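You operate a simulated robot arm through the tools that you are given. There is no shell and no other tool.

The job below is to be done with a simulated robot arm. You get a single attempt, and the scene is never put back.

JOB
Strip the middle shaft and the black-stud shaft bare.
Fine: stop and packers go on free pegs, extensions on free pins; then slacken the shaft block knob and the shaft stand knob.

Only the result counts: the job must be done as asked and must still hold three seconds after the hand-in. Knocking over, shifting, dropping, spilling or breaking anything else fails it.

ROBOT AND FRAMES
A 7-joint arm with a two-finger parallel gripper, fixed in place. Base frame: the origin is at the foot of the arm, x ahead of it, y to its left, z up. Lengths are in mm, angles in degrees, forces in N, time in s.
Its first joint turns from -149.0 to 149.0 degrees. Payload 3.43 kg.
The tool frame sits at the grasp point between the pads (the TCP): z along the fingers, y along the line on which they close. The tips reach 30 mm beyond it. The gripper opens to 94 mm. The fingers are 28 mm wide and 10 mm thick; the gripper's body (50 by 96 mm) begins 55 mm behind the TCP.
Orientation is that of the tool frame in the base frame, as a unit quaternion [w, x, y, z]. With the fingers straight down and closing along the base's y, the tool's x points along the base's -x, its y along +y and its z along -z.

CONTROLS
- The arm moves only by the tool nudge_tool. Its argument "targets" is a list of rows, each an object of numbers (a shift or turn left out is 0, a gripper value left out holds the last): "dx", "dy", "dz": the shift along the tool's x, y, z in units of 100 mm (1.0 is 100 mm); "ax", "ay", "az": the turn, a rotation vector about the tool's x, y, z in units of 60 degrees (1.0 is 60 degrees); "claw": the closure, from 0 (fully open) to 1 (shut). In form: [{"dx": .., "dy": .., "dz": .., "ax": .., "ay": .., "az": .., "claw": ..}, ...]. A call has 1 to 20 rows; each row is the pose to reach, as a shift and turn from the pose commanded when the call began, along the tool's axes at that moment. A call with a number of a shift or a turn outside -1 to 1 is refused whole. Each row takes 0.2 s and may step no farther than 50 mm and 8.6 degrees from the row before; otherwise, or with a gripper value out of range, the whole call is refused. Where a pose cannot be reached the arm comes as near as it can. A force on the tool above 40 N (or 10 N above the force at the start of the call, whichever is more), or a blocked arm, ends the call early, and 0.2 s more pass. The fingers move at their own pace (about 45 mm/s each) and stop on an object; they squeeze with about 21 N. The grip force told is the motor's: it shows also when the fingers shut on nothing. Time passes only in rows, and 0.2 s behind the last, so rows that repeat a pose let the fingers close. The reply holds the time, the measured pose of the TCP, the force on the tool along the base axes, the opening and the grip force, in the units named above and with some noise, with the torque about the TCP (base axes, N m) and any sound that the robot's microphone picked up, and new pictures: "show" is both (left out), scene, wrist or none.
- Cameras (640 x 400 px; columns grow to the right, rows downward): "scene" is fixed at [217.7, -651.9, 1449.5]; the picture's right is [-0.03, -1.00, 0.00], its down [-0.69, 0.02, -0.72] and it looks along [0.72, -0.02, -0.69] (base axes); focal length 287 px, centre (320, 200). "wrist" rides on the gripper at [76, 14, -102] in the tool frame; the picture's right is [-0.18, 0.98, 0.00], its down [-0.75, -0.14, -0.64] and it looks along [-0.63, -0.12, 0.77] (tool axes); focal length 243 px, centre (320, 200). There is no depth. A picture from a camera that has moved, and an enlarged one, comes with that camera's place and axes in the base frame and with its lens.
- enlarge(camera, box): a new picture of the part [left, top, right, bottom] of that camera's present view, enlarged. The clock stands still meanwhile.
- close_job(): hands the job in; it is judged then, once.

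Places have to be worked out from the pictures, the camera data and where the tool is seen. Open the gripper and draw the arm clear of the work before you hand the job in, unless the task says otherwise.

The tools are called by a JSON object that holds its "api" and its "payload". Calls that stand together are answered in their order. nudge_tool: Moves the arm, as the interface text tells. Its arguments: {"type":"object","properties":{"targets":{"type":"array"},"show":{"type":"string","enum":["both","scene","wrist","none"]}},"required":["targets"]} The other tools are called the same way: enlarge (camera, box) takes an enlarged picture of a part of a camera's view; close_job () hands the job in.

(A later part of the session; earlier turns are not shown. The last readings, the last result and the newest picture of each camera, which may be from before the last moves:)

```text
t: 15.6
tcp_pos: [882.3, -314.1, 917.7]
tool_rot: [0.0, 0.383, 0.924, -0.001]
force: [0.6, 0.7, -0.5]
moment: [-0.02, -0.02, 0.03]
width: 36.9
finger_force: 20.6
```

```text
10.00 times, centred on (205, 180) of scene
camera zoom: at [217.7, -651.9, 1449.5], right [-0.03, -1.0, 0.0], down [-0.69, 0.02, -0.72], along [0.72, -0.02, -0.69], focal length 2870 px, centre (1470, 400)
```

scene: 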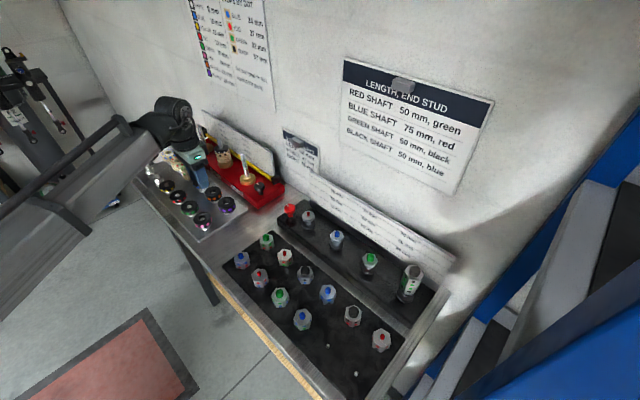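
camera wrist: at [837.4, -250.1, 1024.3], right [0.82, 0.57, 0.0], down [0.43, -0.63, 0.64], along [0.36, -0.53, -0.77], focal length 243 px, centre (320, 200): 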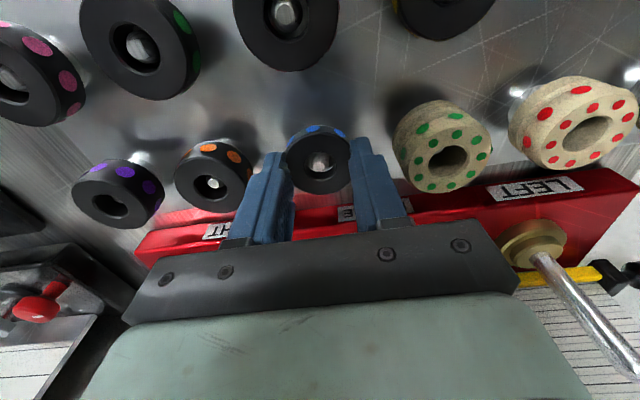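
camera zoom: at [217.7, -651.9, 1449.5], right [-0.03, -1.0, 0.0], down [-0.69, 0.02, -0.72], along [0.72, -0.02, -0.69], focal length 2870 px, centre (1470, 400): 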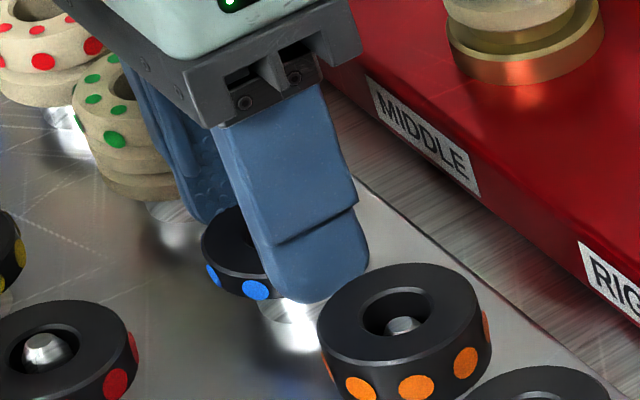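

No contact yet. I go down a few more millimetres in 1 mm steps.

{"api": "nudge_tool", "payload": {"targets": [{"dz": 0.01}, {"dz": 0.02}, {"dz": 0.03}, {"dz": 0.03}], "show": "none"}}

{"api": "enlarge", "payload": {"camera": "scene", "box": [190, 160, 220, 200]}}

```text
t: 16.6
tcp_pos: [881.9, -313.5, 914.9]
tool_rot: [0.001, 0.381, 0.925, 0.0]
force: [1.1, 0.8, 11.1]
moment: [0.0, 0.05, -0.03]
width: 37.0
finger_force: 21.2
```

```text
10.00 times, centred on (205, 180) of scene
camera zoom: at [217.7, -651.9, 1449.5], right [-0.03, -1.0, 0.0], down [-0.69, 0.02, -0.72], along [0.72, -0.02, -0.69], focal length 2870 px, centre (1470, 400)
```

zoom: 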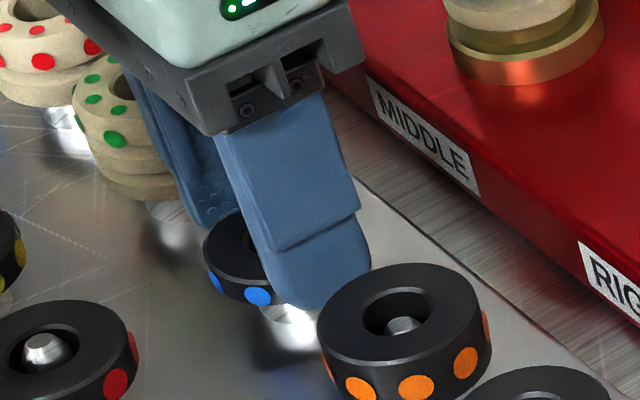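

Upward force of 11 N shows the packer seated at TCP z≈915. I open partway, so the fingers stay clear of neighbours, and retreat up.

{"api": "nudge_tool", "payload": {"targets": [{"dz": 0.0, "claw": 0.4}, {"dz": 0.0, "claw": 0.4}, {"dz": 0.0, "claw": 0.4}, {"dz": -0.1, "claw": 0.4}, {"dz": -0.3, "claw": 0.4}, {"dz": -0.6, "claw": 0.4}, {"dz": -1.0, "claw": 0.4}]}}

{"api": "enlarge", "payload": {"camera": "scene", "box": [160, 120, 260, 220]}}

```text
t: 18.2
tcp_pos: [882.1, -314.0, 1013.6]
tool_rot: [0.0, 0.382, 0.924, 0.0]
force: [-0.3, 0.1, -0.1]
moment: [-0.02, 0.01, 0.0]
width: 56.4
finger_force: 0.1
camera wrist: at [836.9, -250.7, 1116.8], right [0.82, 0.57, 0.0], down [0.43, -0.63, 0.64], along [0.36, -0.53, -0.77], focal length 243 px, centre (320, 200)
```

scene: 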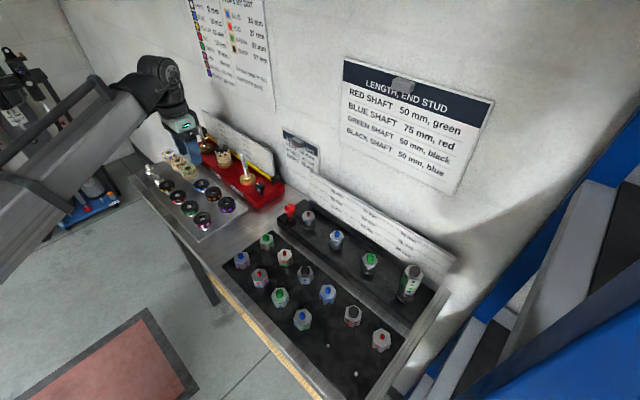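
wrist: 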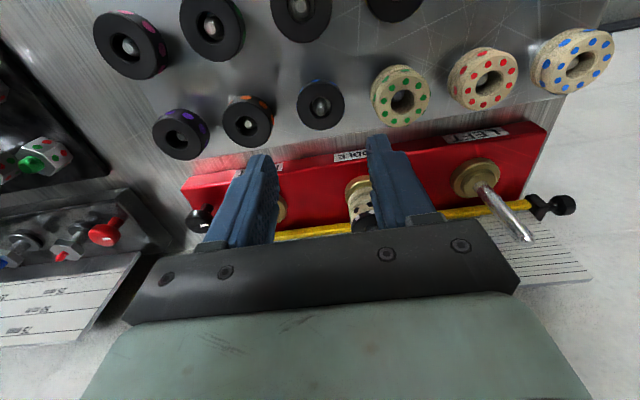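

```text
4.00 times, centred on (210, 170) of scene
camera zoom: at [217.7, -651.9, 1449.5], right [-0.03, -1.0, 0.0], down [-0.69, 0.02, -0.72], along [0.72, -0.02, -0.69], focal length 1148 px, centre (760, 320)
```

zoom: 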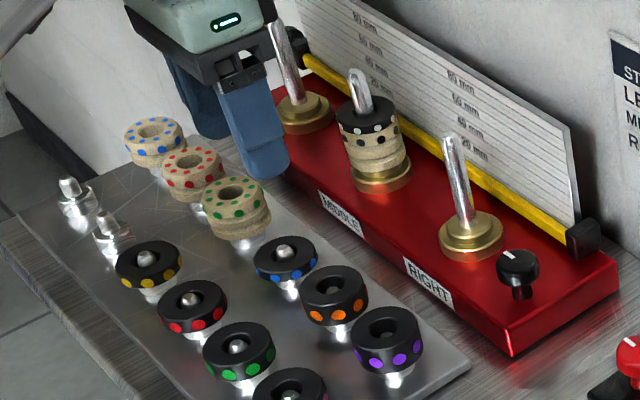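

The blue packer is seated on its peg. I return above the middle shaft for the white packer, gripper opening fully.

{"api": "nudge_tool", "payload": {"targets": [{"dz": -0.3, "claw": 0.2}, {"dx": -0.4, "dy": 0.11, "dz": -0.3, "claw": 0.2}, {"dx": -0.8, "dy": 0.22, "dz": -0.3, "claw": 0.1}, {"dx": -1.0, "dy": 0.325, "dz": -0.3, "claw": 0.1}, {"dx": -1.0, "dy": 0.325, "dz": -0.3, "claw": 0.1}], "show": "none"}}

{"api": "nudge_tool", "payload": {"targets": [{"dx": -0.078}, {"dx": -0.078, "dz": 0.3}, {"dx": -0.078, "dz": 0.55}, {"dx": -0.078, "dz": 0.685}, {"dx": -0.078, "dz": 0.685}]}}

{"api": "enlarge", "payload": {"camera": "scene", "box": [205, 130, 245, 180]}}

```text
t: 19.4
tcp_pos: [975.1, -360.5, 1044.5]
tool_rot: [0.0, 0.382, 0.924, 0.0]
force: [0.2, -0.1, -0.4]
moment: [0.02, 0.02, -0.02]
width: 84.5
finger_force: 0.0
```

```text
t: 20.6
tcp_pos: [981.0, -366.0, 975.2]
tool_rot: [0.0, 0.382, 0.924, 0.0]
force: [0.0, -0.7, -0.7]
moment: [0.0, 0.04, -0.01]
width: 84.7
finger_force: 0.2
camera wrist: at [936.0, -302.9, 1077.9], right [0.82, 0.57, 0.0], down [0.43, -0.63, 0.64], along [0.36, -0.53, -0.77], focal length 243 px, centre (320, 200)
```

scene: 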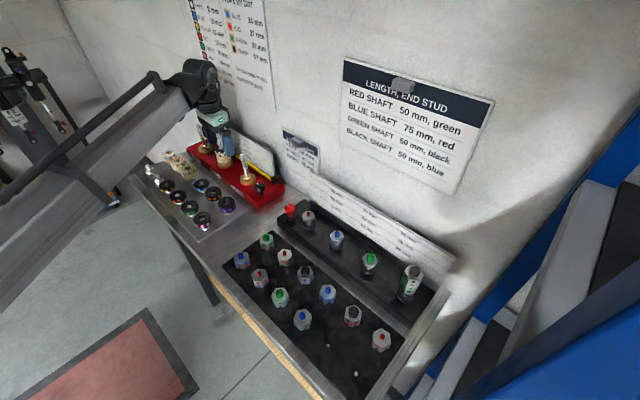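
wrist: 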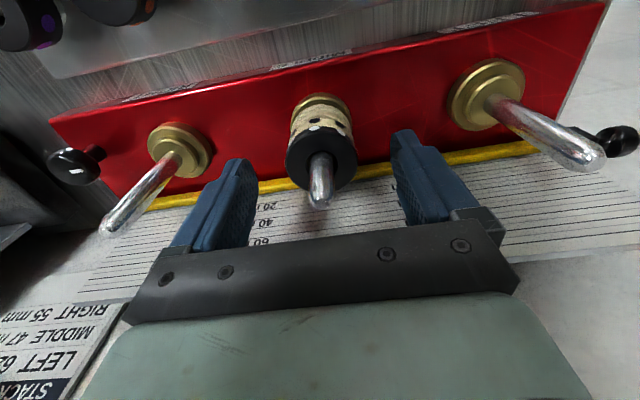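

```text
8.00 times, centred on (225, 155) of scene
camera zoom: at [217.7, -651.9, 1449.5], right [-0.03, -1.0, 0.0], down [-0.69, 0.02, -0.72], along [0.72, -0.02, -0.69], focal length 2296 px, centre (1080, 560)
```

zoom: 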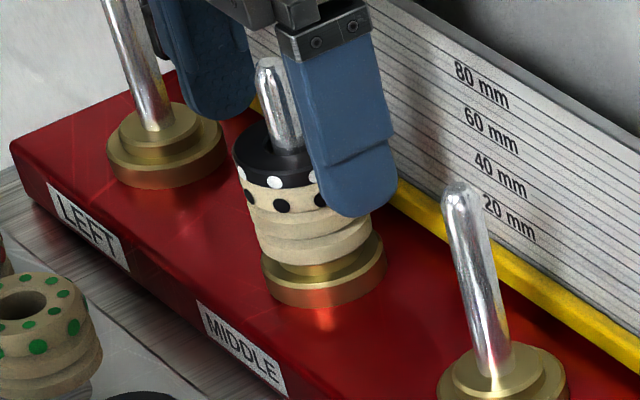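

The tip at z≈945 sits about 3 mm above the white/stop seam. I close on the white packer.

{"api": "nudge_tool", "payload": {"targets": [{"claw": 1}, {"claw": 1}, {"claw": 1}, {"claw": 1}, {"claw": 1}, {"claw": 1}], "show": "none"}}

{"api": "enlarge", "payload": {"camera": "scene", "box": [214, 135, 238, 165]}}

```text
t: 22.0
tcp_pos: [980.6, -366.0, 975.8]
tool_rot: [0.0, 0.383, 0.924, 0.001]
force: [1.3, -0.6, 0.4]
moment: [0.0, 0.02, -0.02]
width: 36.9
finger_force: 21.1
```

```text
13.33 times, centred on (226, 150) of scene
camera zoom: at [217.7, -651.9, 1449.5], right [-0.03, -1.0, 0.0], down [-0.69, 0.02, -0.72], along [0.72, -0.02, -0.69], focal length 3827 px, centre (1573, 867)
```

zoom: 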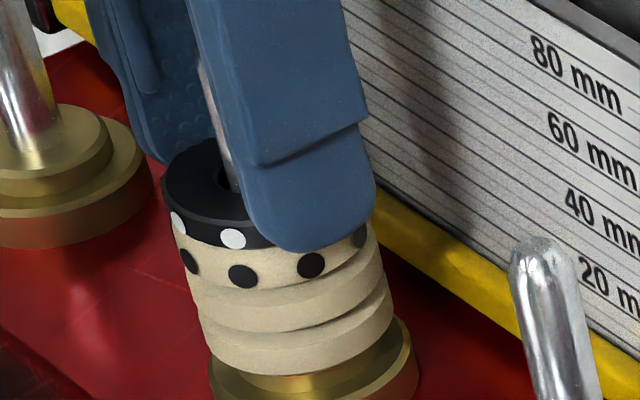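

Grip is at the full ring diameter. I lift 20 mm and check that the stop stays behind.

{"api": "nudge_tool", "payload": {"targets": [{"dz": -0.02}, {"dz": -0.06}, {"dz": -0.12}, {"dz": -0.2}, {"dz": -0.2}], "show": "none"}}

{"api": "enlarge", "payload": {"camera": "scene", "box": [205, 120, 245, 170]}}

```text
t: 23.2
tcp_pos: [979.8, -366.2, 996.4]
tool_rot: [0.0, 0.382, 0.924, 0.0]
force: [-0.2, -0.7, 1.0]
moment: [-0.04, -0.02, 0.01]
width: 36.7
finger_force: 21.3
```

```text
8.00 times, centred on (225, 145) of scene
camera zoom: at [217.7, -651.9, 1449.5], right [-0.03, -1.0, 0.0], down [-0.69, 0.02, -0.72], along [0.72, -0.02, -0.69], focal length 2296 px, centre (1080, 640)
```

zoom: 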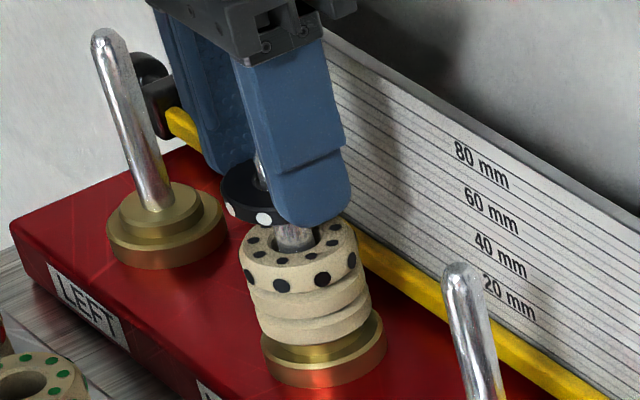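

Only the white packer came up. I raise it clear and carry it toward the far free peg (estimated near (970,-120)).

{"api": "nudge_tool", "payload": {"targets": [{"dz": -0.4}, {"dz": -0.6}, {"dx": 0.28, "dy": 0.27, "dz": -0.6}, {"dx": 0.57, "dy": 0.55, "dz": -0.6}, {"dx": 0.85, "dy": 0.82, "dz": -0.6}], "show": "none"}}

{"api": "nudge_tool", "payload": {"targets": [{"dx": 0.28, "dy": 0.27}, {"dx": 0.57, "dy": 0.55}, {"dx": 0.85, "dy": 0.82}, {"dx": 0.85, "dy": 0.82}]}}

{"api": "enlarge", "payload": {"camera": "wrist", "box": [220, 60, 420, 200]}}

{"api": "enlarge", "payload": {"camera": "scene", "box": [130, 130, 210, 220]}}

```text
t: 24.4
tcp_pos: [978.1, -250.1, 1056.7]
tool_rot: [0.001, 0.382, 0.924, -0.001]
force: [0.3, 0.2, -0.9]
moment: [0.02, 0.02, -0.01]
width: 37.0
finger_force: 21.2
```

```text
t: 25.4
tcp_pos: [975.5, -129.3, 1055.2]
tool_rot: [0.0, 0.383, 0.924, 0.0]
force: [0.7, 0.0, -0.3]
moment: [-0.02, -0.02, 0.0]
width: 36.7
finger_force: 21.0
camera wrist: at [930.9, -67.4, 1157.9], right [0.82, 0.57, 0.0], down [0.43, -0.63, 0.64], along [0.36, -0.53, -0.77], focal length 243 px, centre (320, 200)
```

scene: 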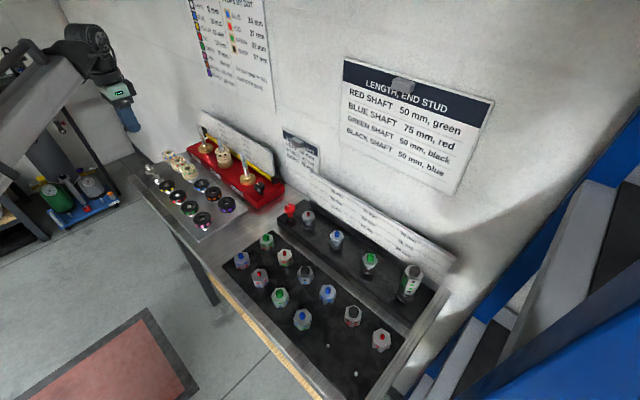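
wrist: 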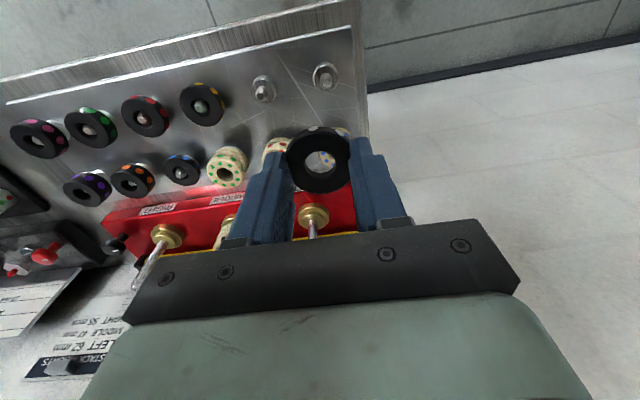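

```text
2.86 times, centred on (320, 130) of wrist
camera zoom: at [930.9, -67.4, 1157.9], right [0.82, 0.57, 0.0], down [0.43, -0.63, 0.64], along [0.36, -0.53, -0.77], focal length 693 px, centre (320, 400)
```

zoom: 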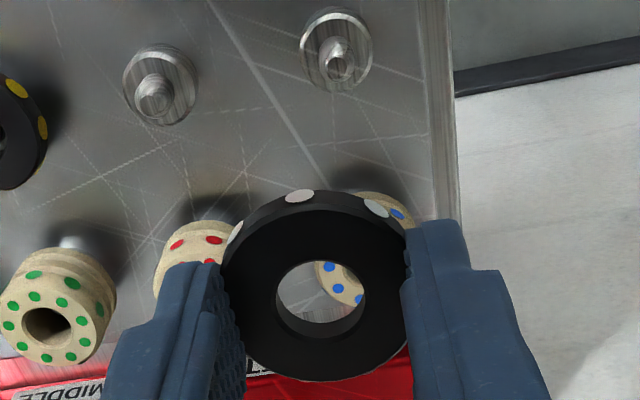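

```text
4.44 times, centred on (170, 175) of scene
camera zoom: at [217.7, -651.9, 1449.5], right [-0.03, -1.0, 0.0], down [-0.69, 0.02, -0.72], along [0.72, -0.02, -0.69], focal length 1276 px, centre (987, 311)
```

zoom: 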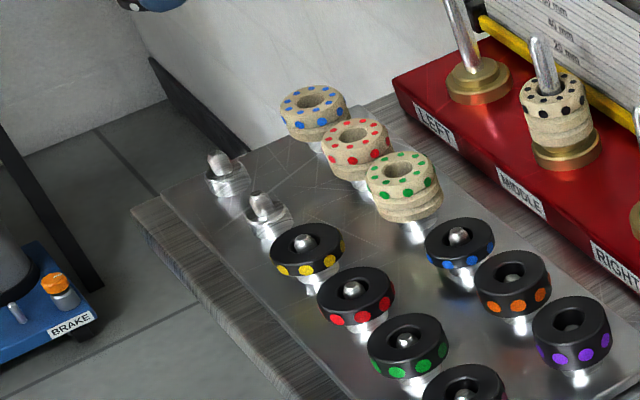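

The far peg is about 10 mm in tool x and 7.5 mm in tool y away. I shift over it and descend 90 mm for a closer check.

{"api": "nudge_tool", "payload": {"targets": [{"dx": 0.102, "dy": 0.075}, {"dx": 0.102, "dy": 0.075, "dz": 0.4}, {"dx": 0.102, "dy": 0.075, "dz": 0.8}, {"dx": 0.102, "dy": 0.075, "dz": 0.9}, {"dx": 0.102, "dy": 0.075, "dz": 0.9}], "show": "wrist"}}

{"api": "enlarge", "payload": {"camera": "wrist", "box": [240, 60, 400, 180]}}

{"api": "enlarge", "payload": {"camera": "scene", "box": [130, 140, 190, 200]}}

```text
t: 26.6
tcp_pos: [974.2, -117.1, 965.5]
tool_rot: [-0.001, 0.382, 0.924, 0.0]
force: [0.5, 0.6, 0.2]
moment: [-0.02, 0.0, 0.0]
width: 37.1
finger_force: 21.1
camera wrist: at [929.8, -54.3, 1067.8], right [0.82, 0.57, 0.0], down [0.43, -0.63, 0.64], along [0.36, -0.53, -0.77], focal length 243 px, centre (320, 200)
```

wrist: 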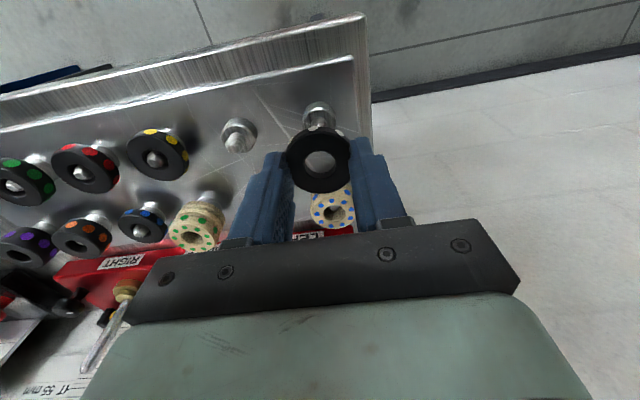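

```text
3.33 times, centred on (320, 120) of wrist
camera zoom: at [929.8, -54.3, 1067.8], right [0.82, 0.57, 0.0], down [0.43, -0.63, 0.64], along [0.36, -0.53, -0.77], focal length 809 px, centre (320, 467)
```

zoom: 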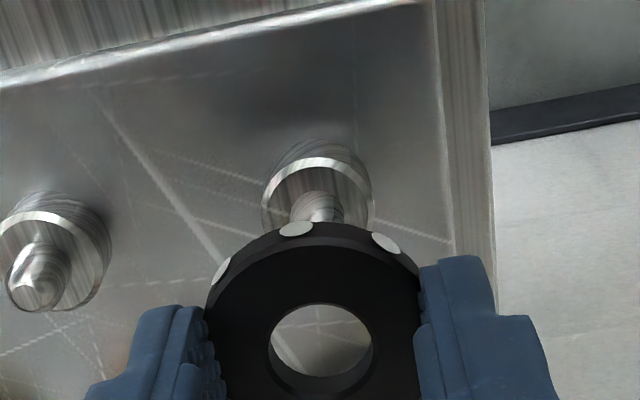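

```text
6.67 times, centred on (160, 170) of scene
camera zoom: at [217.7, -651.9, 1449.5], right [-0.03, -1.0, 0.0], down [-0.69, 0.02, -0.72], along [0.72, -0.02, -0.69], focal length 1914 px, centre (1387, 400)
```

zoom: 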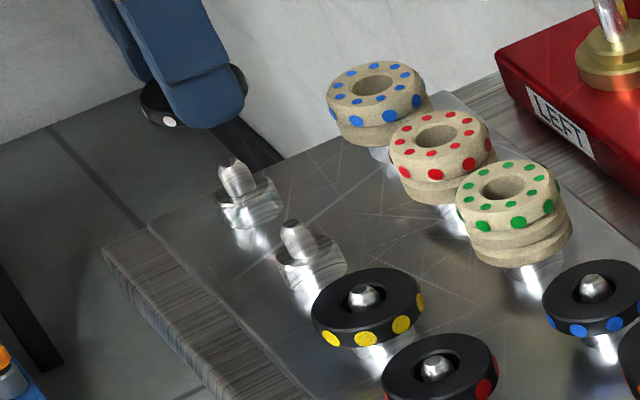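

The wrist view shows the peg lined up, but I want a tighter relative check from the scene camera before lowering.

{"api": "enlarge", "payload": {"camera": "scene", "box": [140, 145, 176, 180]}}

{"api": "nudge_tool", "payload": {"targets": [{"dz": 0.1}, {"dz": 0.18}, {"dz": 0.18}], "show": "wrist"}}

{"api": "enlarge", "payload": {"camera": "scene", "box": [140, 145, 176, 180]}}

{"api": "enlarge", "payload": {"camera": "wrist", "box": [240, 80, 400, 200]}}

```text
11.43 times, centred on (158, 162) of scene
camera zoom: at [217.7, -651.9, 1449.5], right [-0.03, -1.0, 0.0], down [-0.69, 0.02, -0.72], along [0.72, -0.02, -0.69], focal length 3280 px, centre (2171, 629)
```

zoom: 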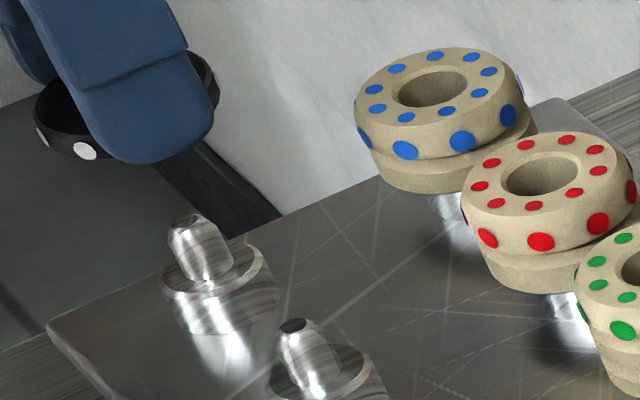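

```text
t: 27.4
tcp_pos: [975.0, -117.4, 948.7]
tool_rot: [0.0, 0.382, 0.924, -0.001]
force: [-0.7, 0.2, -0.3]
moment: [-0.02, 0.03, 0.0]
width: 36.9
finger_force: 21.0
camera wrist: at [930.0, -54.6, 1050.3], right [0.82, 0.57, 0.0], down [0.43, -0.63, 0.64], along [0.36, -0.53, -0.77], focal length 243 px, centre (320, 200)
```

wrist: 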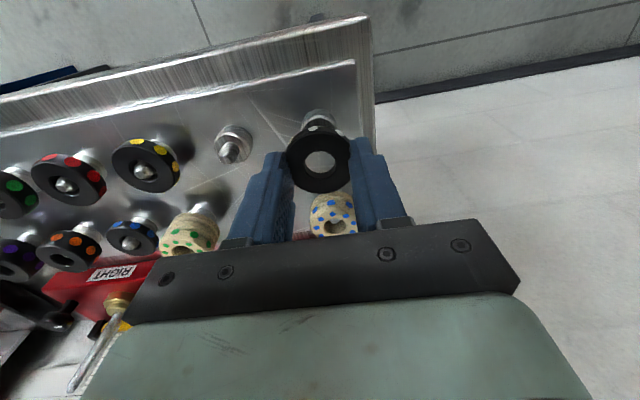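

```text
11.43 times, centred on (158, 162) of scene
camera zoom: at [217.7, -651.9, 1449.5], right [-0.03, -1.0, 0.0], down [-0.69, 0.02, -0.72], along [0.72, -0.02, -0.69], focal length 3280 px, centre (2171, 629)
```

zoom: 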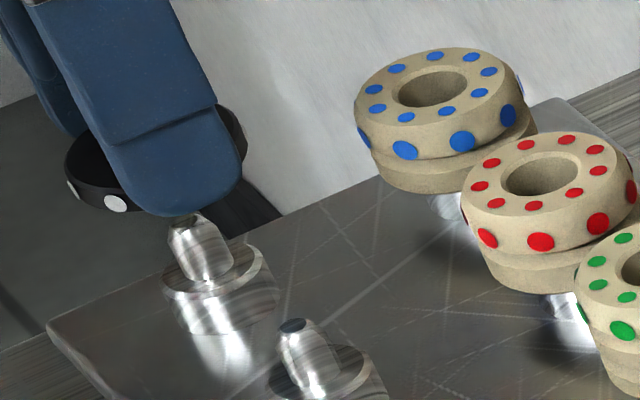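

```text
3.33 times, centred on (320, 140) of wrist
camera zoom: at [930.0, -54.6, 1050.3], right [0.82, 0.57, 0.0], down [0.43, -0.63, 0.64], along [0.36, -0.53, -0.77], focal length 809 px, centre (320, 400)
```

zoom: 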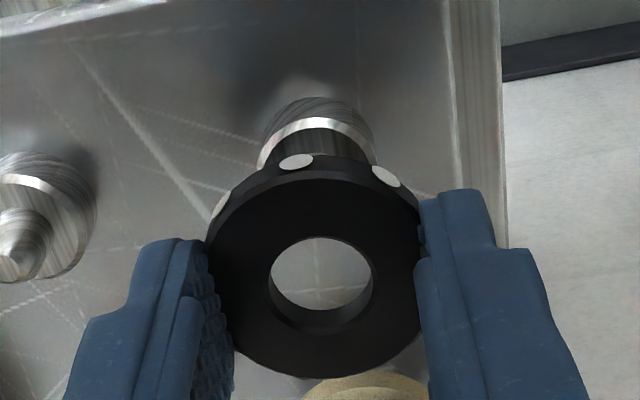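

Both checks agree within about 2–3 mm, which the hole's slack can take. I lower until the packer is just above the tip and look through the hole.

{"api": "nudge_tool", "payload": {"targets": [{"dz": 0.08}, {"dz": 0.16}, {"dz": 0.16}], "show": "none"}}

{"api": "enlarge", "payload": {"camera": "scene", "box": [140, 145, 176, 180]}}

{"api": "enlarge", "payload": {"camera": "wrist", "box": [240, 80, 400, 200]}}

```text
t: 28.2
tcp_pos: [974.2, -118.2, 930.6]
tool_rot: [0.0, 0.383, 0.924, 0.001]
force: [0.0, -0.7, 0.4]
moment: [-0.03, -0.02, -0.01]
width: 36.8
finger_force: 21.4
```

```text
11.43 times, centred on (158, 162) of scene
camera zoom: at [217.7, -651.9, 1449.5], right [-0.03, -1.0, 0.0], down [-0.69, 0.02, -0.72], along [0.72, -0.02, -0.69], focal length 3280 px, centre (2171, 629)
```

zoom: 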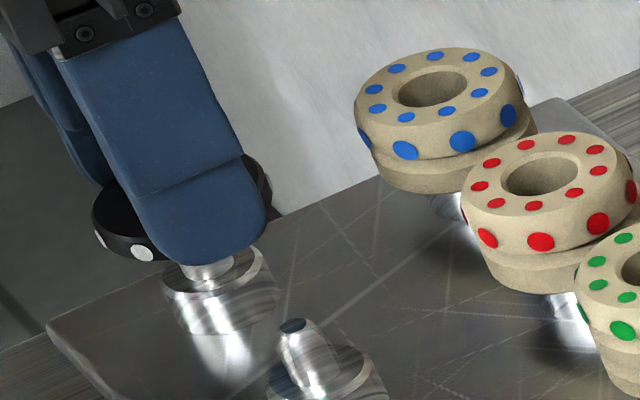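

```text
3.33 times, centred on (320, 140) of wrist
camera zoom: at [929.9, -54.9, 1033.9], right [0.82, 0.57, 0.0], down [0.43, -0.63, 0.64], along [0.36, -0.53, -0.77], focal length 809 px, centre (320, 400)
```

zoom: 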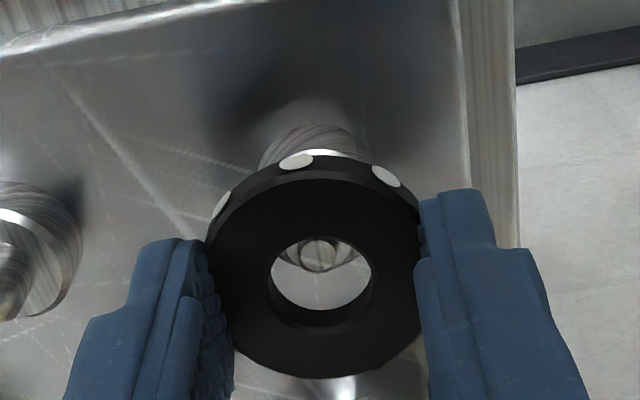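

The pin tip shows inside the hole near its centre. I lower over it in steps to just above the seat.

{"api": "nudge_tool", "payload": {"targets": [{"dz": 0.05}, {"dz": 0.1}, {"dz": 0.13}, {"dz": 0.14}, {"dz": 0.15}, {"dz": 0.15}], "show": "none"}}

{"api": "enlarge", "payload": {"camera": "wrist", "box": [240, 80, 400, 200]}}

```text
t: 29.6
tcp_pos: [974.8, -118.6, 914.7]
tool_rot: [-0.001, 0.383, 0.924, 0.0]
force: [-0.5, 0.1, -0.4]
moment: [0.01, 0.01, 0.01]
width: 37.0
finger_force: 20.9
```

```text
3.33 times, centred on (320, 140) of wrist
camera zoom: at [930.1, -54.7, 1018.8], right [0.82, 0.57, 0.0], down [0.43, -0.63, 0.64], along [0.36, -0.53, -0.77], focal length 809 px, centre (320, 400)
```

zoom: 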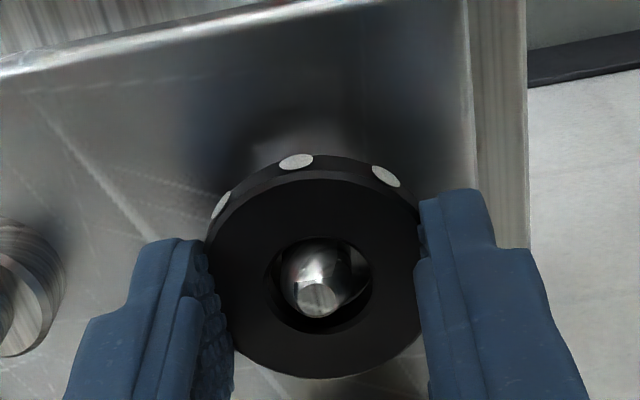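

The pin is through the hole with clearance all round. I take two more 1 mm steps to feel the seat.

{"api": "nudge_tool", "payload": {"targets": [{"dz": 0.01}, {"dz": 0.02}, {"dz": 0.02}], "show": "none"}}

```text
t: 30.4
tcp_pos: [973.7, -118.0, 914.4]
tool_rot: [0.001, 0.382, 0.924, -0.001]
force: [-0.4, -0.1, -0.8]
moment: [-0.03, 0.02, -0.02]
width: 36.8
finger_force: 21.1
```

No contact yet, so I continue in small steps.

{"api": "nudge_tool", "payload": {"targets": [{"dz": 0.01}, {"dz": 0.02}, {"dz": 0.02}], "show": "none"}}

```text
t: 31.2
tcp_pos: [973.8, -117.5, 912.4]
tool_rot: [0.001, 0.382, 0.924, 0.0]
force: [1.6, -0.1, 15.6]
moment: [0.02, -0.02, 0.02]
width: 37.3
finger_force: 20.7
```

15.6 N upward: the white packer is seated. I open and retreat upward.

{"api": "nudge_tool", "payload": {"targets": [{"dz": -0.01, "claw": 0.35}, {"dz": -0.01, "claw": 0.35}, {"dz": -0.01, "claw": 0.35}, {"dz": -0.1, "claw": 0.35}, {"dz": -0.35, "claw": 0.35}, {"dz": -0.7, "claw": 0.35}, {"dz": -1.0, "claw": 0.3}], "show": "wrist"}}

{"api": "enlarge", "payload": {"camera": "scene", "box": [130, 130, 210, 220]}}

{"api": "enlarge", "payload": {"camera": "wrist", "box": [200, 60, 400, 200]}}

```text
t: 32.8
tcp_pos: [974.0, -118.3, 1012.7]
tool_rot: [0.0, 0.383, 0.924, -0.001]
force: [0.2, 1.2, 0.5]
moment: [-0.02, 0.0, -0.01]
width: 65.9
finger_force: 0.0
camera wrist: at [929.3, -55.3, 1115.1], right [0.82, 0.57, 0.0], down [0.43, -0.63, 0.64], along [0.36, -0.53, -0.77], focal length 243 px, centre (320, 200)
```

wrist: 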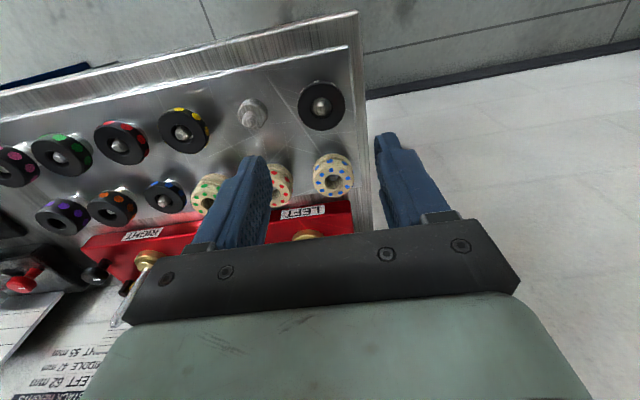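

```text
4.44 times, centred on (170, 175) of scene
camera zoom: at [217.7, -651.9, 1449.5], right [-0.03, -1.0, 0.0], down [-0.69, 0.02, -0.72], along [0.72, -0.02, -0.69], focal length 1276 px, centre (987, 311)
```

zoom: 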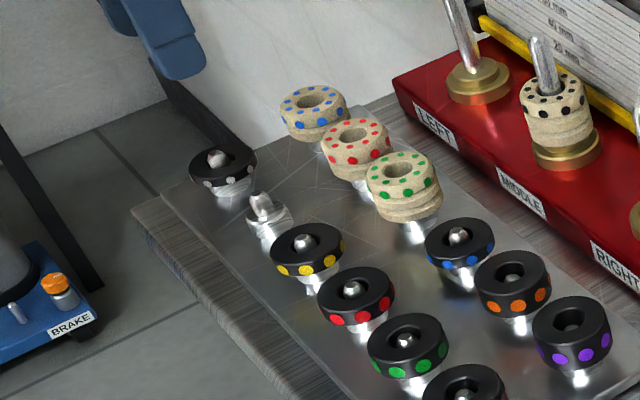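

```text
2.86 times, centred on (300, 130) of wrist
camera zoom: at [929.3, -55.3, 1115.1], right [0.82, 0.57, 0.0], down [0.43, -0.63, 0.64], along [0.36, -0.53, -0.77], focal length 693 px, centre (377, 400)
```

zoom: 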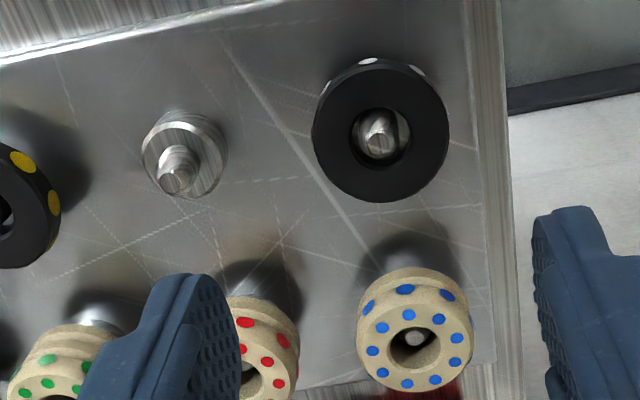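

White is seated, and the last free peg lies 66.6 mm in -y (tool) from this spot. I go back above the middle shaft for the stop.

{"api": "nudge_tool", "payload": {"targets": [{"dz": -0.35, "claw": 0.1}, {"dx": -0.3, "dy": -0.28, "dz": -0.35}, {"dx": -0.6, "dy": -0.57, "dz": -0.35}, {"dx": -0.9, "dy": -0.86, "dz": -0.35}], "show": "none"}}

{"api": "nudge_tool", "payload": {"targets": [{"dx": -0.3, "dy": -0.28}, {"dx": -0.6, "dy": -0.57}, {"dx": -0.902, "dy": -0.855}, {"dx": -0.902, "dy": -0.855}], "show": "none"}}

{"api": "nudge_tool", "payload": {"targets": [{"dz": 0.3}, {"dz": 0.6}, {"dz": 0.85}, {"dz": 0.97}, {"dz": 0.97}], "show": "wrist"}}

{"api": "enlarge", "payload": {"camera": "scene", "box": [205, 130, 245, 180]}}

```text
t: 33.8
tcp_pos: [977.6, -243.1, 1048.7]
tool_rot: [0.0, 0.383, 0.924, 0.001]
force: [-0.1, 0.7, 0.5]
moment: [0.0, -0.02, -0.02]
width: 84.6
finger_force: 0.0
```

```text
t: 34.8
tcp_pos: [981.7, -366.0, 1046.1]
tool_rot: [0.0, 0.383, 0.924, 0.001]
force: [-0.4, -0.1, -0.8]
moment: [-0.02, 0.0, 0.04]
width: 84.3
finger_force: 0.0
```

```text
t: 36.0
tcp_pos: [980.6, -366.5, 950.5]
tool_rot: [0.0, 0.383, 0.924, 0.001]
force: [-1.5, 0.2, 0.5]
moment: [-0.02, 0.01, 0.0]
width: 84.9
finger_force: 0.1
camera wrist: at [936.3, -303.6, 1052.6], right [0.82, 0.57, 0.0], down [0.43, -0.63, 0.64], along [0.36, -0.53, -0.77], focal length 243 px, centre (320, 200)
```

wrist: 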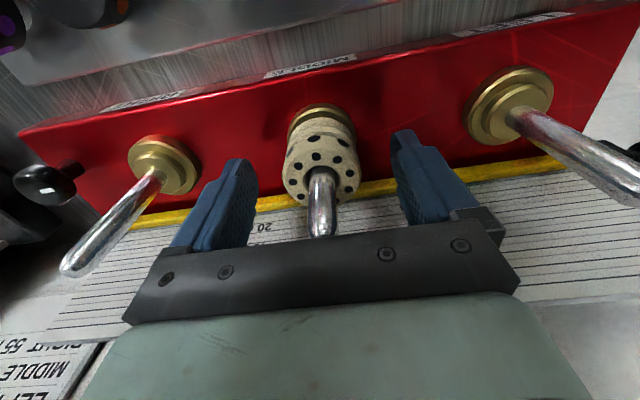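

```text
8.00 times, centred on (225, 155) of scene
camera zoom: at [217.7, -651.9, 1449.5], right [-0.03, -1.0, 0.0], down [-0.69, 0.02, -0.72], along [0.72, -0.02, -0.69], focal length 2296 px, centre (1080, 560)
```

zoom: 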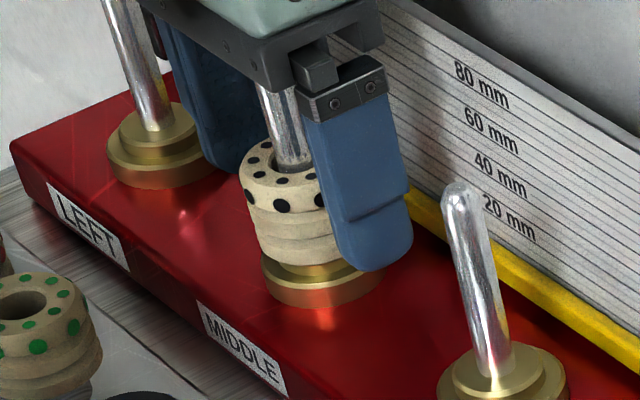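

The fingers straddle the stop with the shaft passing between them. I close on the stop.

{"api": "nudge_tool", "payload": {"targets": [{"claw": 1}, {"claw": 1}, {"claw": 1}, {"claw": 1}, {"claw": 1}, {"claw": 1}, {"dz": -0.03}, {"dz": -0.1}, {"dz": -0.2}, {"dz": -0.2}], "show": "none"}}

{"api": "enlarge", "payload": {"camera": "scene", "box": [205, 120, 245, 170]}}

```text
t: 38.2
tcp_pos: [981.8, -366.3, 970.3]
tool_rot: [0.0, 0.382, 0.924, 0.0]
force: [0.4, 0.2, -0.6]
moment: [0.02, 0.03, 0.03]
width: 37.3
finger_force: 21.4
```

```text
8.00 times, centred on (225, 145) of scene
camera zoom: at [217.7, -651.9, 1449.5], right [-0.03, -1.0, 0.0], down [-0.69, 0.02, -0.72], along [0.72, -0.02, -0.69], focal length 2296 px, centre (1080, 640)
```

zoom: 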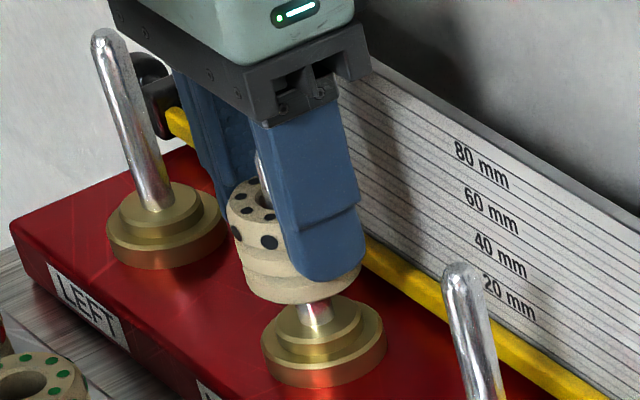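

The stop is lifted cleanly off the gland. I raise it above the shaft tip and carry it to the last free peg.

{"api": "nudge_tool", "payload": {"targets": [{"dz": -0.45}, {"dz": -0.85}, {"dx": 0.3, "dy": 0.175, "dz": -0.85}, {"dx": 0.6, "dy": 0.35, "dz": -0.85}, {"dx": 0.9, "dy": 0.525, "dz": -0.85}], "show": "none"}}

{"api": "nudge_tool", "payload": {"targets": [{"dx": 0.3, "dy": 0.175}, {"dx": 0.6, "dy": 0.35}, {"dx": 0.894, "dy": 0.524}, {"dx": 0.894, "dy": 0.524, "dz": 0.4}, {"dx": 0.894, "dy": 0.524, "dz": 0.6}, {"dx": 0.894, "dy": 0.524, "dz": 0.6}]}}

{"api": "enlarge", "payload": {"camera": "wrist", "box": [220, 60, 420, 200]}}

{"api": "enlarge", "payload": {"camera": "scene", "box": [140, 140, 200, 200]}}

```text
t: 39.4
tcp_pos: [953.1, -266.2, 1055.3]
tool_rot: [0.001, 0.383, 0.924, -0.001]
force: [0.4, -0.2, -0.3]
moment: [0.01, 0.03, 0.01]
width: 37.4
finger_force: 20.9
```

```text
t: 40.8
tcp_pos: [929.8, -165.5, 994.9]
tool_rot: [0.0, 0.383, 0.924, -0.001]
force: [-0.8, 0.7, 0.0]
moment: [0.02, -0.03, -0.02]
width: 37.5
finger_force: 20.9
camera wrist: at [883.8, -102.5, 1097.6], right [0.82, 0.57, 0.0], down [0.43, -0.63, 0.64], along [0.36, -0.53, -0.77], focal length 243 px, centre (320, 200)
```

scene: 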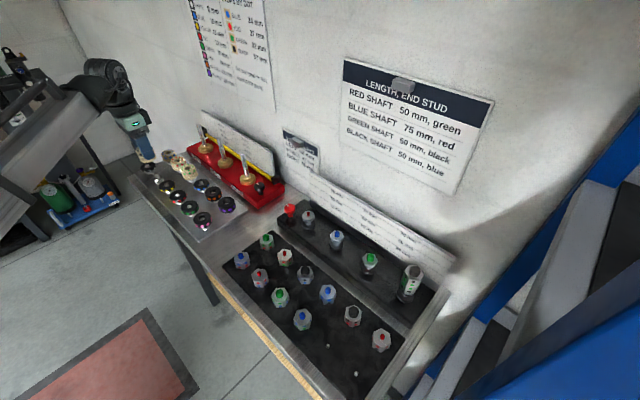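
wrist: 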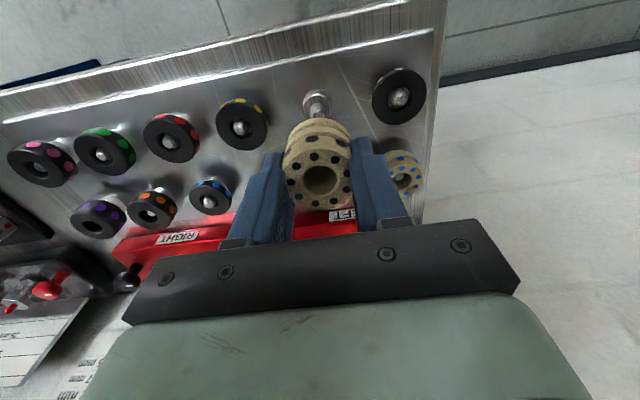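

```text
2.86 times, centred on (320, 130) of wrist
camera zoom: at [883.8, -102.5, 1097.6], right [0.82, 0.57, 0.0], down [0.43, -0.63, 0.64], along [0.36, -0.53, -0.77], focal length 693 px, centre (320, 400)
```

zoom: 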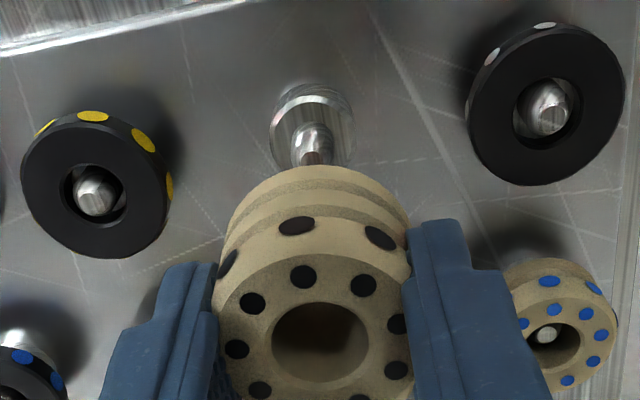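

```text
6.67 times, centred on (170, 170) of scene
camera zoom: at [217.7, -651.9, 1449.5], right [-0.03, -1.0, 0.0], down [-0.69, 0.02, -0.72], along [0.72, -0.02, -0.69], focal length 1914 px, centre (1320, 400)
```

zoom: 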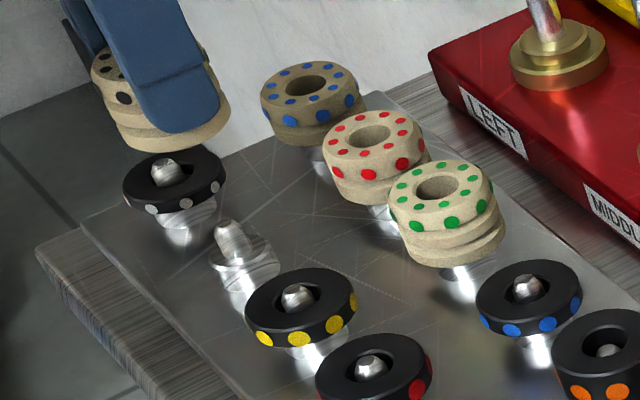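

The pin sits about 2.4 mm to -y of the tool axis. I correct that and descend partway, leaving the stop above the tip.

{"api": "nudge_tool", "payload": {"targets": [{"dy": -0.024, "dz": 0.0}, {"dy": -0.024, "dz": 0.3}, {"dy": -0.024, "dz": 0.46}, {"dy": -0.024, "dz": 0.46}], "show": "none"}}

{"api": "enlarge", "payload": {"camera": "wrist", "box": [220, 60, 420, 200]}}

{"api": "enlarge", "payload": {"camera": "scene", "box": [140, 140, 200, 200]}}

```text
t: 41.8
tcp_pos: [926.4, -167.2, 949.0]
tool_rot: [0.0, 0.382, 0.924, 0.001]
force: [0.1, -0.3, 0.1]
moment: [0.03, 0.01, -0.02]
width: 37.2
finger_force: 21.0
```

```text
2.86 times, centred on (320, 130) of wrist
camera zoom: at [881.8, -104.0, 1051.7], right [0.82, 0.57, 0.0], down [0.43, -0.63, 0.64], along [0.36, -0.53, -0.77], focal length 693 px, centre (320, 400)
```

zoom: 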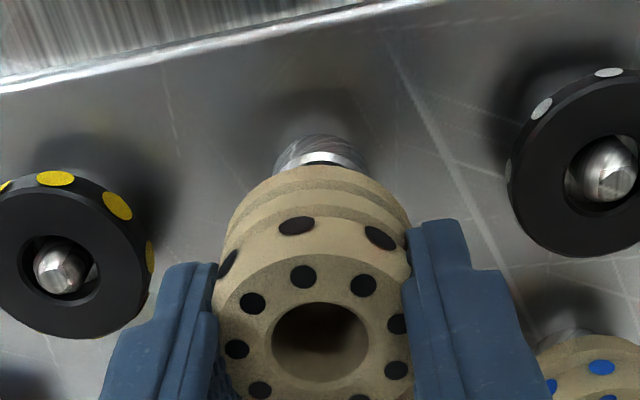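

```text
6.67 times, centred on (170, 170) of scene
camera zoom: at [217.7, -651.9, 1449.5], right [-0.03, -1.0, 0.0], down [-0.69, 0.02, -0.72], along [0.72, -0.02, -0.69], focal length 1914 px, centre (1320, 400)
```

zoom: 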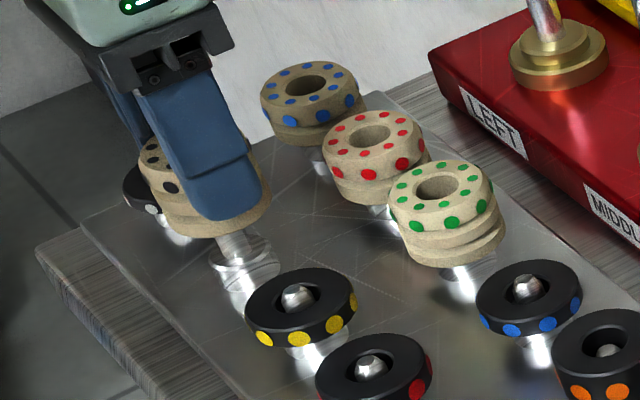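

Wrist view shows the peg boss centred under the stop. I zoom the scene view to confirm the other direction before lowering.

{"api": "enlarge", "payload": {"camera": "scene", "box": [148, 152, 178, 188]}}

```text
11.11 times, centred on (163, 170) of scene
camera zoom: at [217.7, -651.9, 1449.5], right [-0.03, -1.0, 0.0], down [-0.69, 0.02, -0.72], along [0.72, -0.02, -0.69], focal length 3189 px, centre (2064, 533)
```

zoom: 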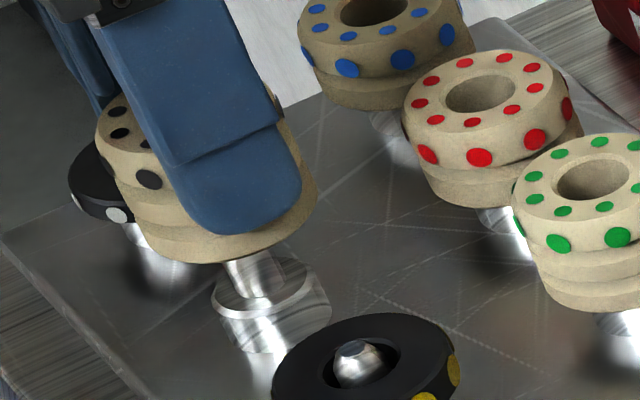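

The stop's axis projects straight onto the boss centre. I lower over the pin.

{"api": "nudge_tool", "payload": {"targets": [{"dz": 0.06}, {"dz": 0.12}, {"dz": 0.17}, {"dz": 0.2}, {"dz": 0.21}, {"dz": 0.21}], "show": "none"}}

{"api": "enlarge", "payload": {"camera": "scene", "box": [148, 152, 178, 188]}}

{"api": "enlarge", "payload": {"camera": "wrist", "box": [240, 80, 400, 200]}}

```text
t: 43.2
tcp_pos: [926.3, -166.2, 929.1]
tool_rot: [0.0, 0.383, 0.924, 0.001]
force: [-0.3, -0.4, -0.8]
moment: [0.0, -0.04, -0.01]
width: 37.2
finger_force: 20.5
```

```text
11.11 times, centred on (163, 170) of scene
camera zoom: at [217.7, -651.9, 1449.5], right [-0.03, -1.0, 0.0], down [-0.69, 0.02, -0.72], along [0.72, -0.02, -0.69], focal length 3189 px, centre (2064, 533)
```

zoom: 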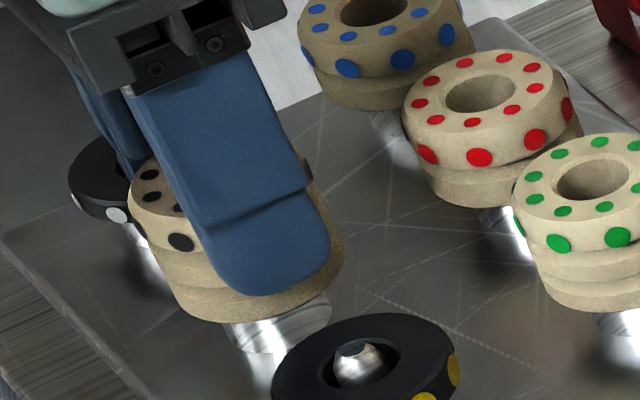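

```text
3.33 times, centred on (320, 140) of wrist
camera zoom: at [881.6, -104.0, 1030.9], right [0.82, 0.57, 0.0], down [0.43, -0.63, 0.64], along [0.36, -0.53, -0.77], focal length 809 px, centre (320, 400)
```

zoom: 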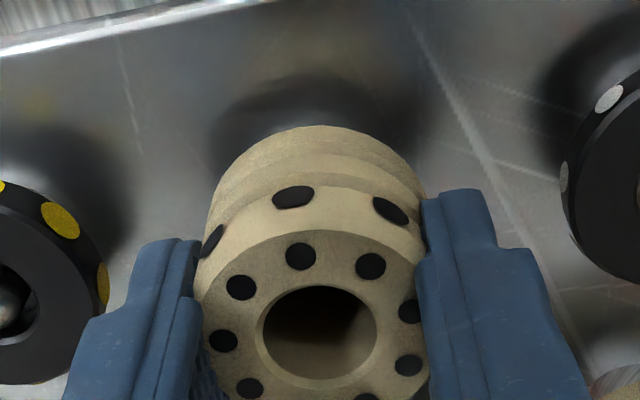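

The stop passed over the pin without contact force. I step down to feel the seat.

{"api": "nudge_tool", "payload": {"targets": [{"dz": 0.01}, {"dz": 0.02}, {"dz": 0.03}, {"dz": 0.03}], "show": "none"}}

```text
t: 44.2
tcp_pos: [925.9, -166.8, 927.3]
tool_rot: [0.001, 0.383, 0.924, 0.0]
force: [1.7, 0.3, 14.3]
moment: [0.08, 0.0, 0.01]
width: 37.3
finger_force: 21.2
```

14 N at the expected height: the stop is seated. I open partway and rise.

{"api": "nudge_tool", "payload": {"targets": [{"dz": -0.01, "claw": 0.38}, {"dz": -0.01, "claw": 0.38}, {"dz": -0.01, "claw": 0.38}, {"dz": -0.1, "claw": 0.38}, {"dz": -0.35, "claw": 0.38}, {"dz": -0.7, "claw": 0.38}, {"dz": -1.0, "claw": 0.38}], "show": "wrist"}}

{"api": "enlarge", "payload": {"camera": "scene", "box": [140, 130, 220, 220]}}

{"api": "enlarge", "payload": {"camera": "scene", "box": [230, 165, 320, 225]}}

```text
t: 45.8
tcp_pos: [927.3, -167.3, 1027.2]
tool_rot: [0.0, 0.383, 0.924, 0.001]
force: [-0.2, 1.0, 0.0]
moment: [0.02, -0.02, 0.02]
width: 58.2
finger_force: 0.1
camera wrist: at [882.1, -103.6, 1128.6], right [0.82, 0.57, 0.0], down [0.43, -0.63, 0.64], along [0.36, -0.53, -0.77], focal length 243 px, centre (320, 200)
```

wrist: 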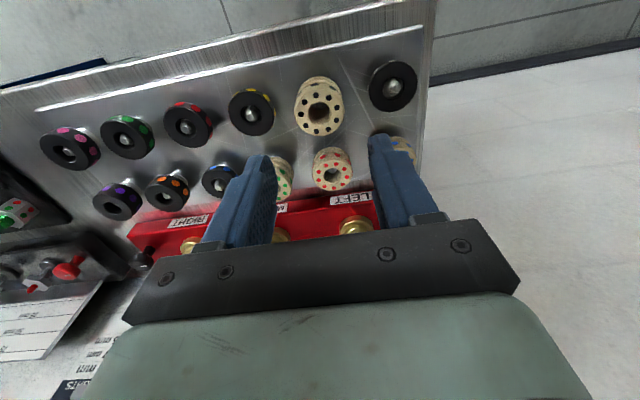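

```text
4.44 times, centred on (180, 175) of scene
camera zoom: at [217.7, -651.9, 1449.5], right [-0.03, -1.0, 0.0], down [-0.69, 0.02, -0.72], along [0.72, -0.02, -0.69], focal length 1276 px, centre (942, 311)
```

zoom: 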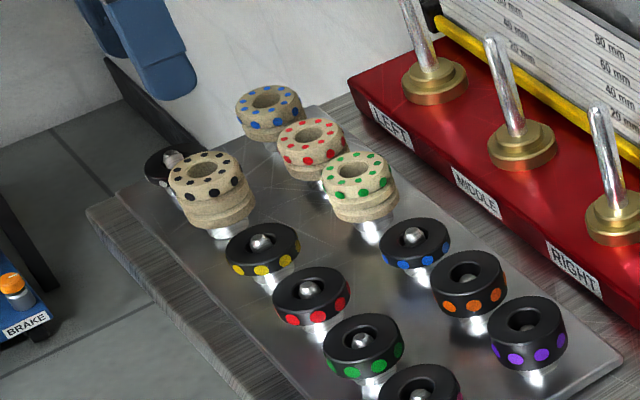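

```text
6.67 times, centred on (275, 195) of scene
camera zoom: at [217.7, -651.9, 1449.5], right [-0.03, -1.0, 0.0], down [-0.69, 0.02, -0.72], along [0.72, -0.02, -0.69], focal length 1914 px, centre (620, 233)
```

zoom: 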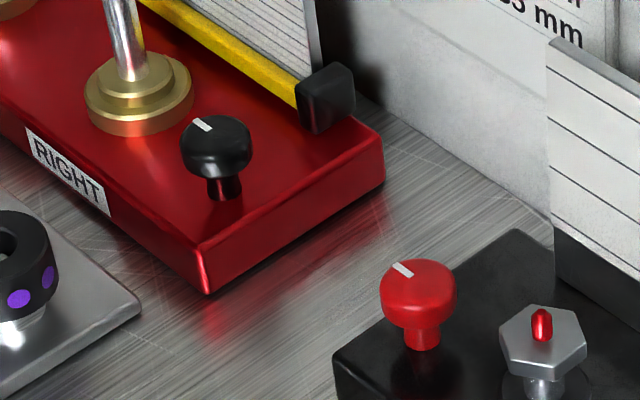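

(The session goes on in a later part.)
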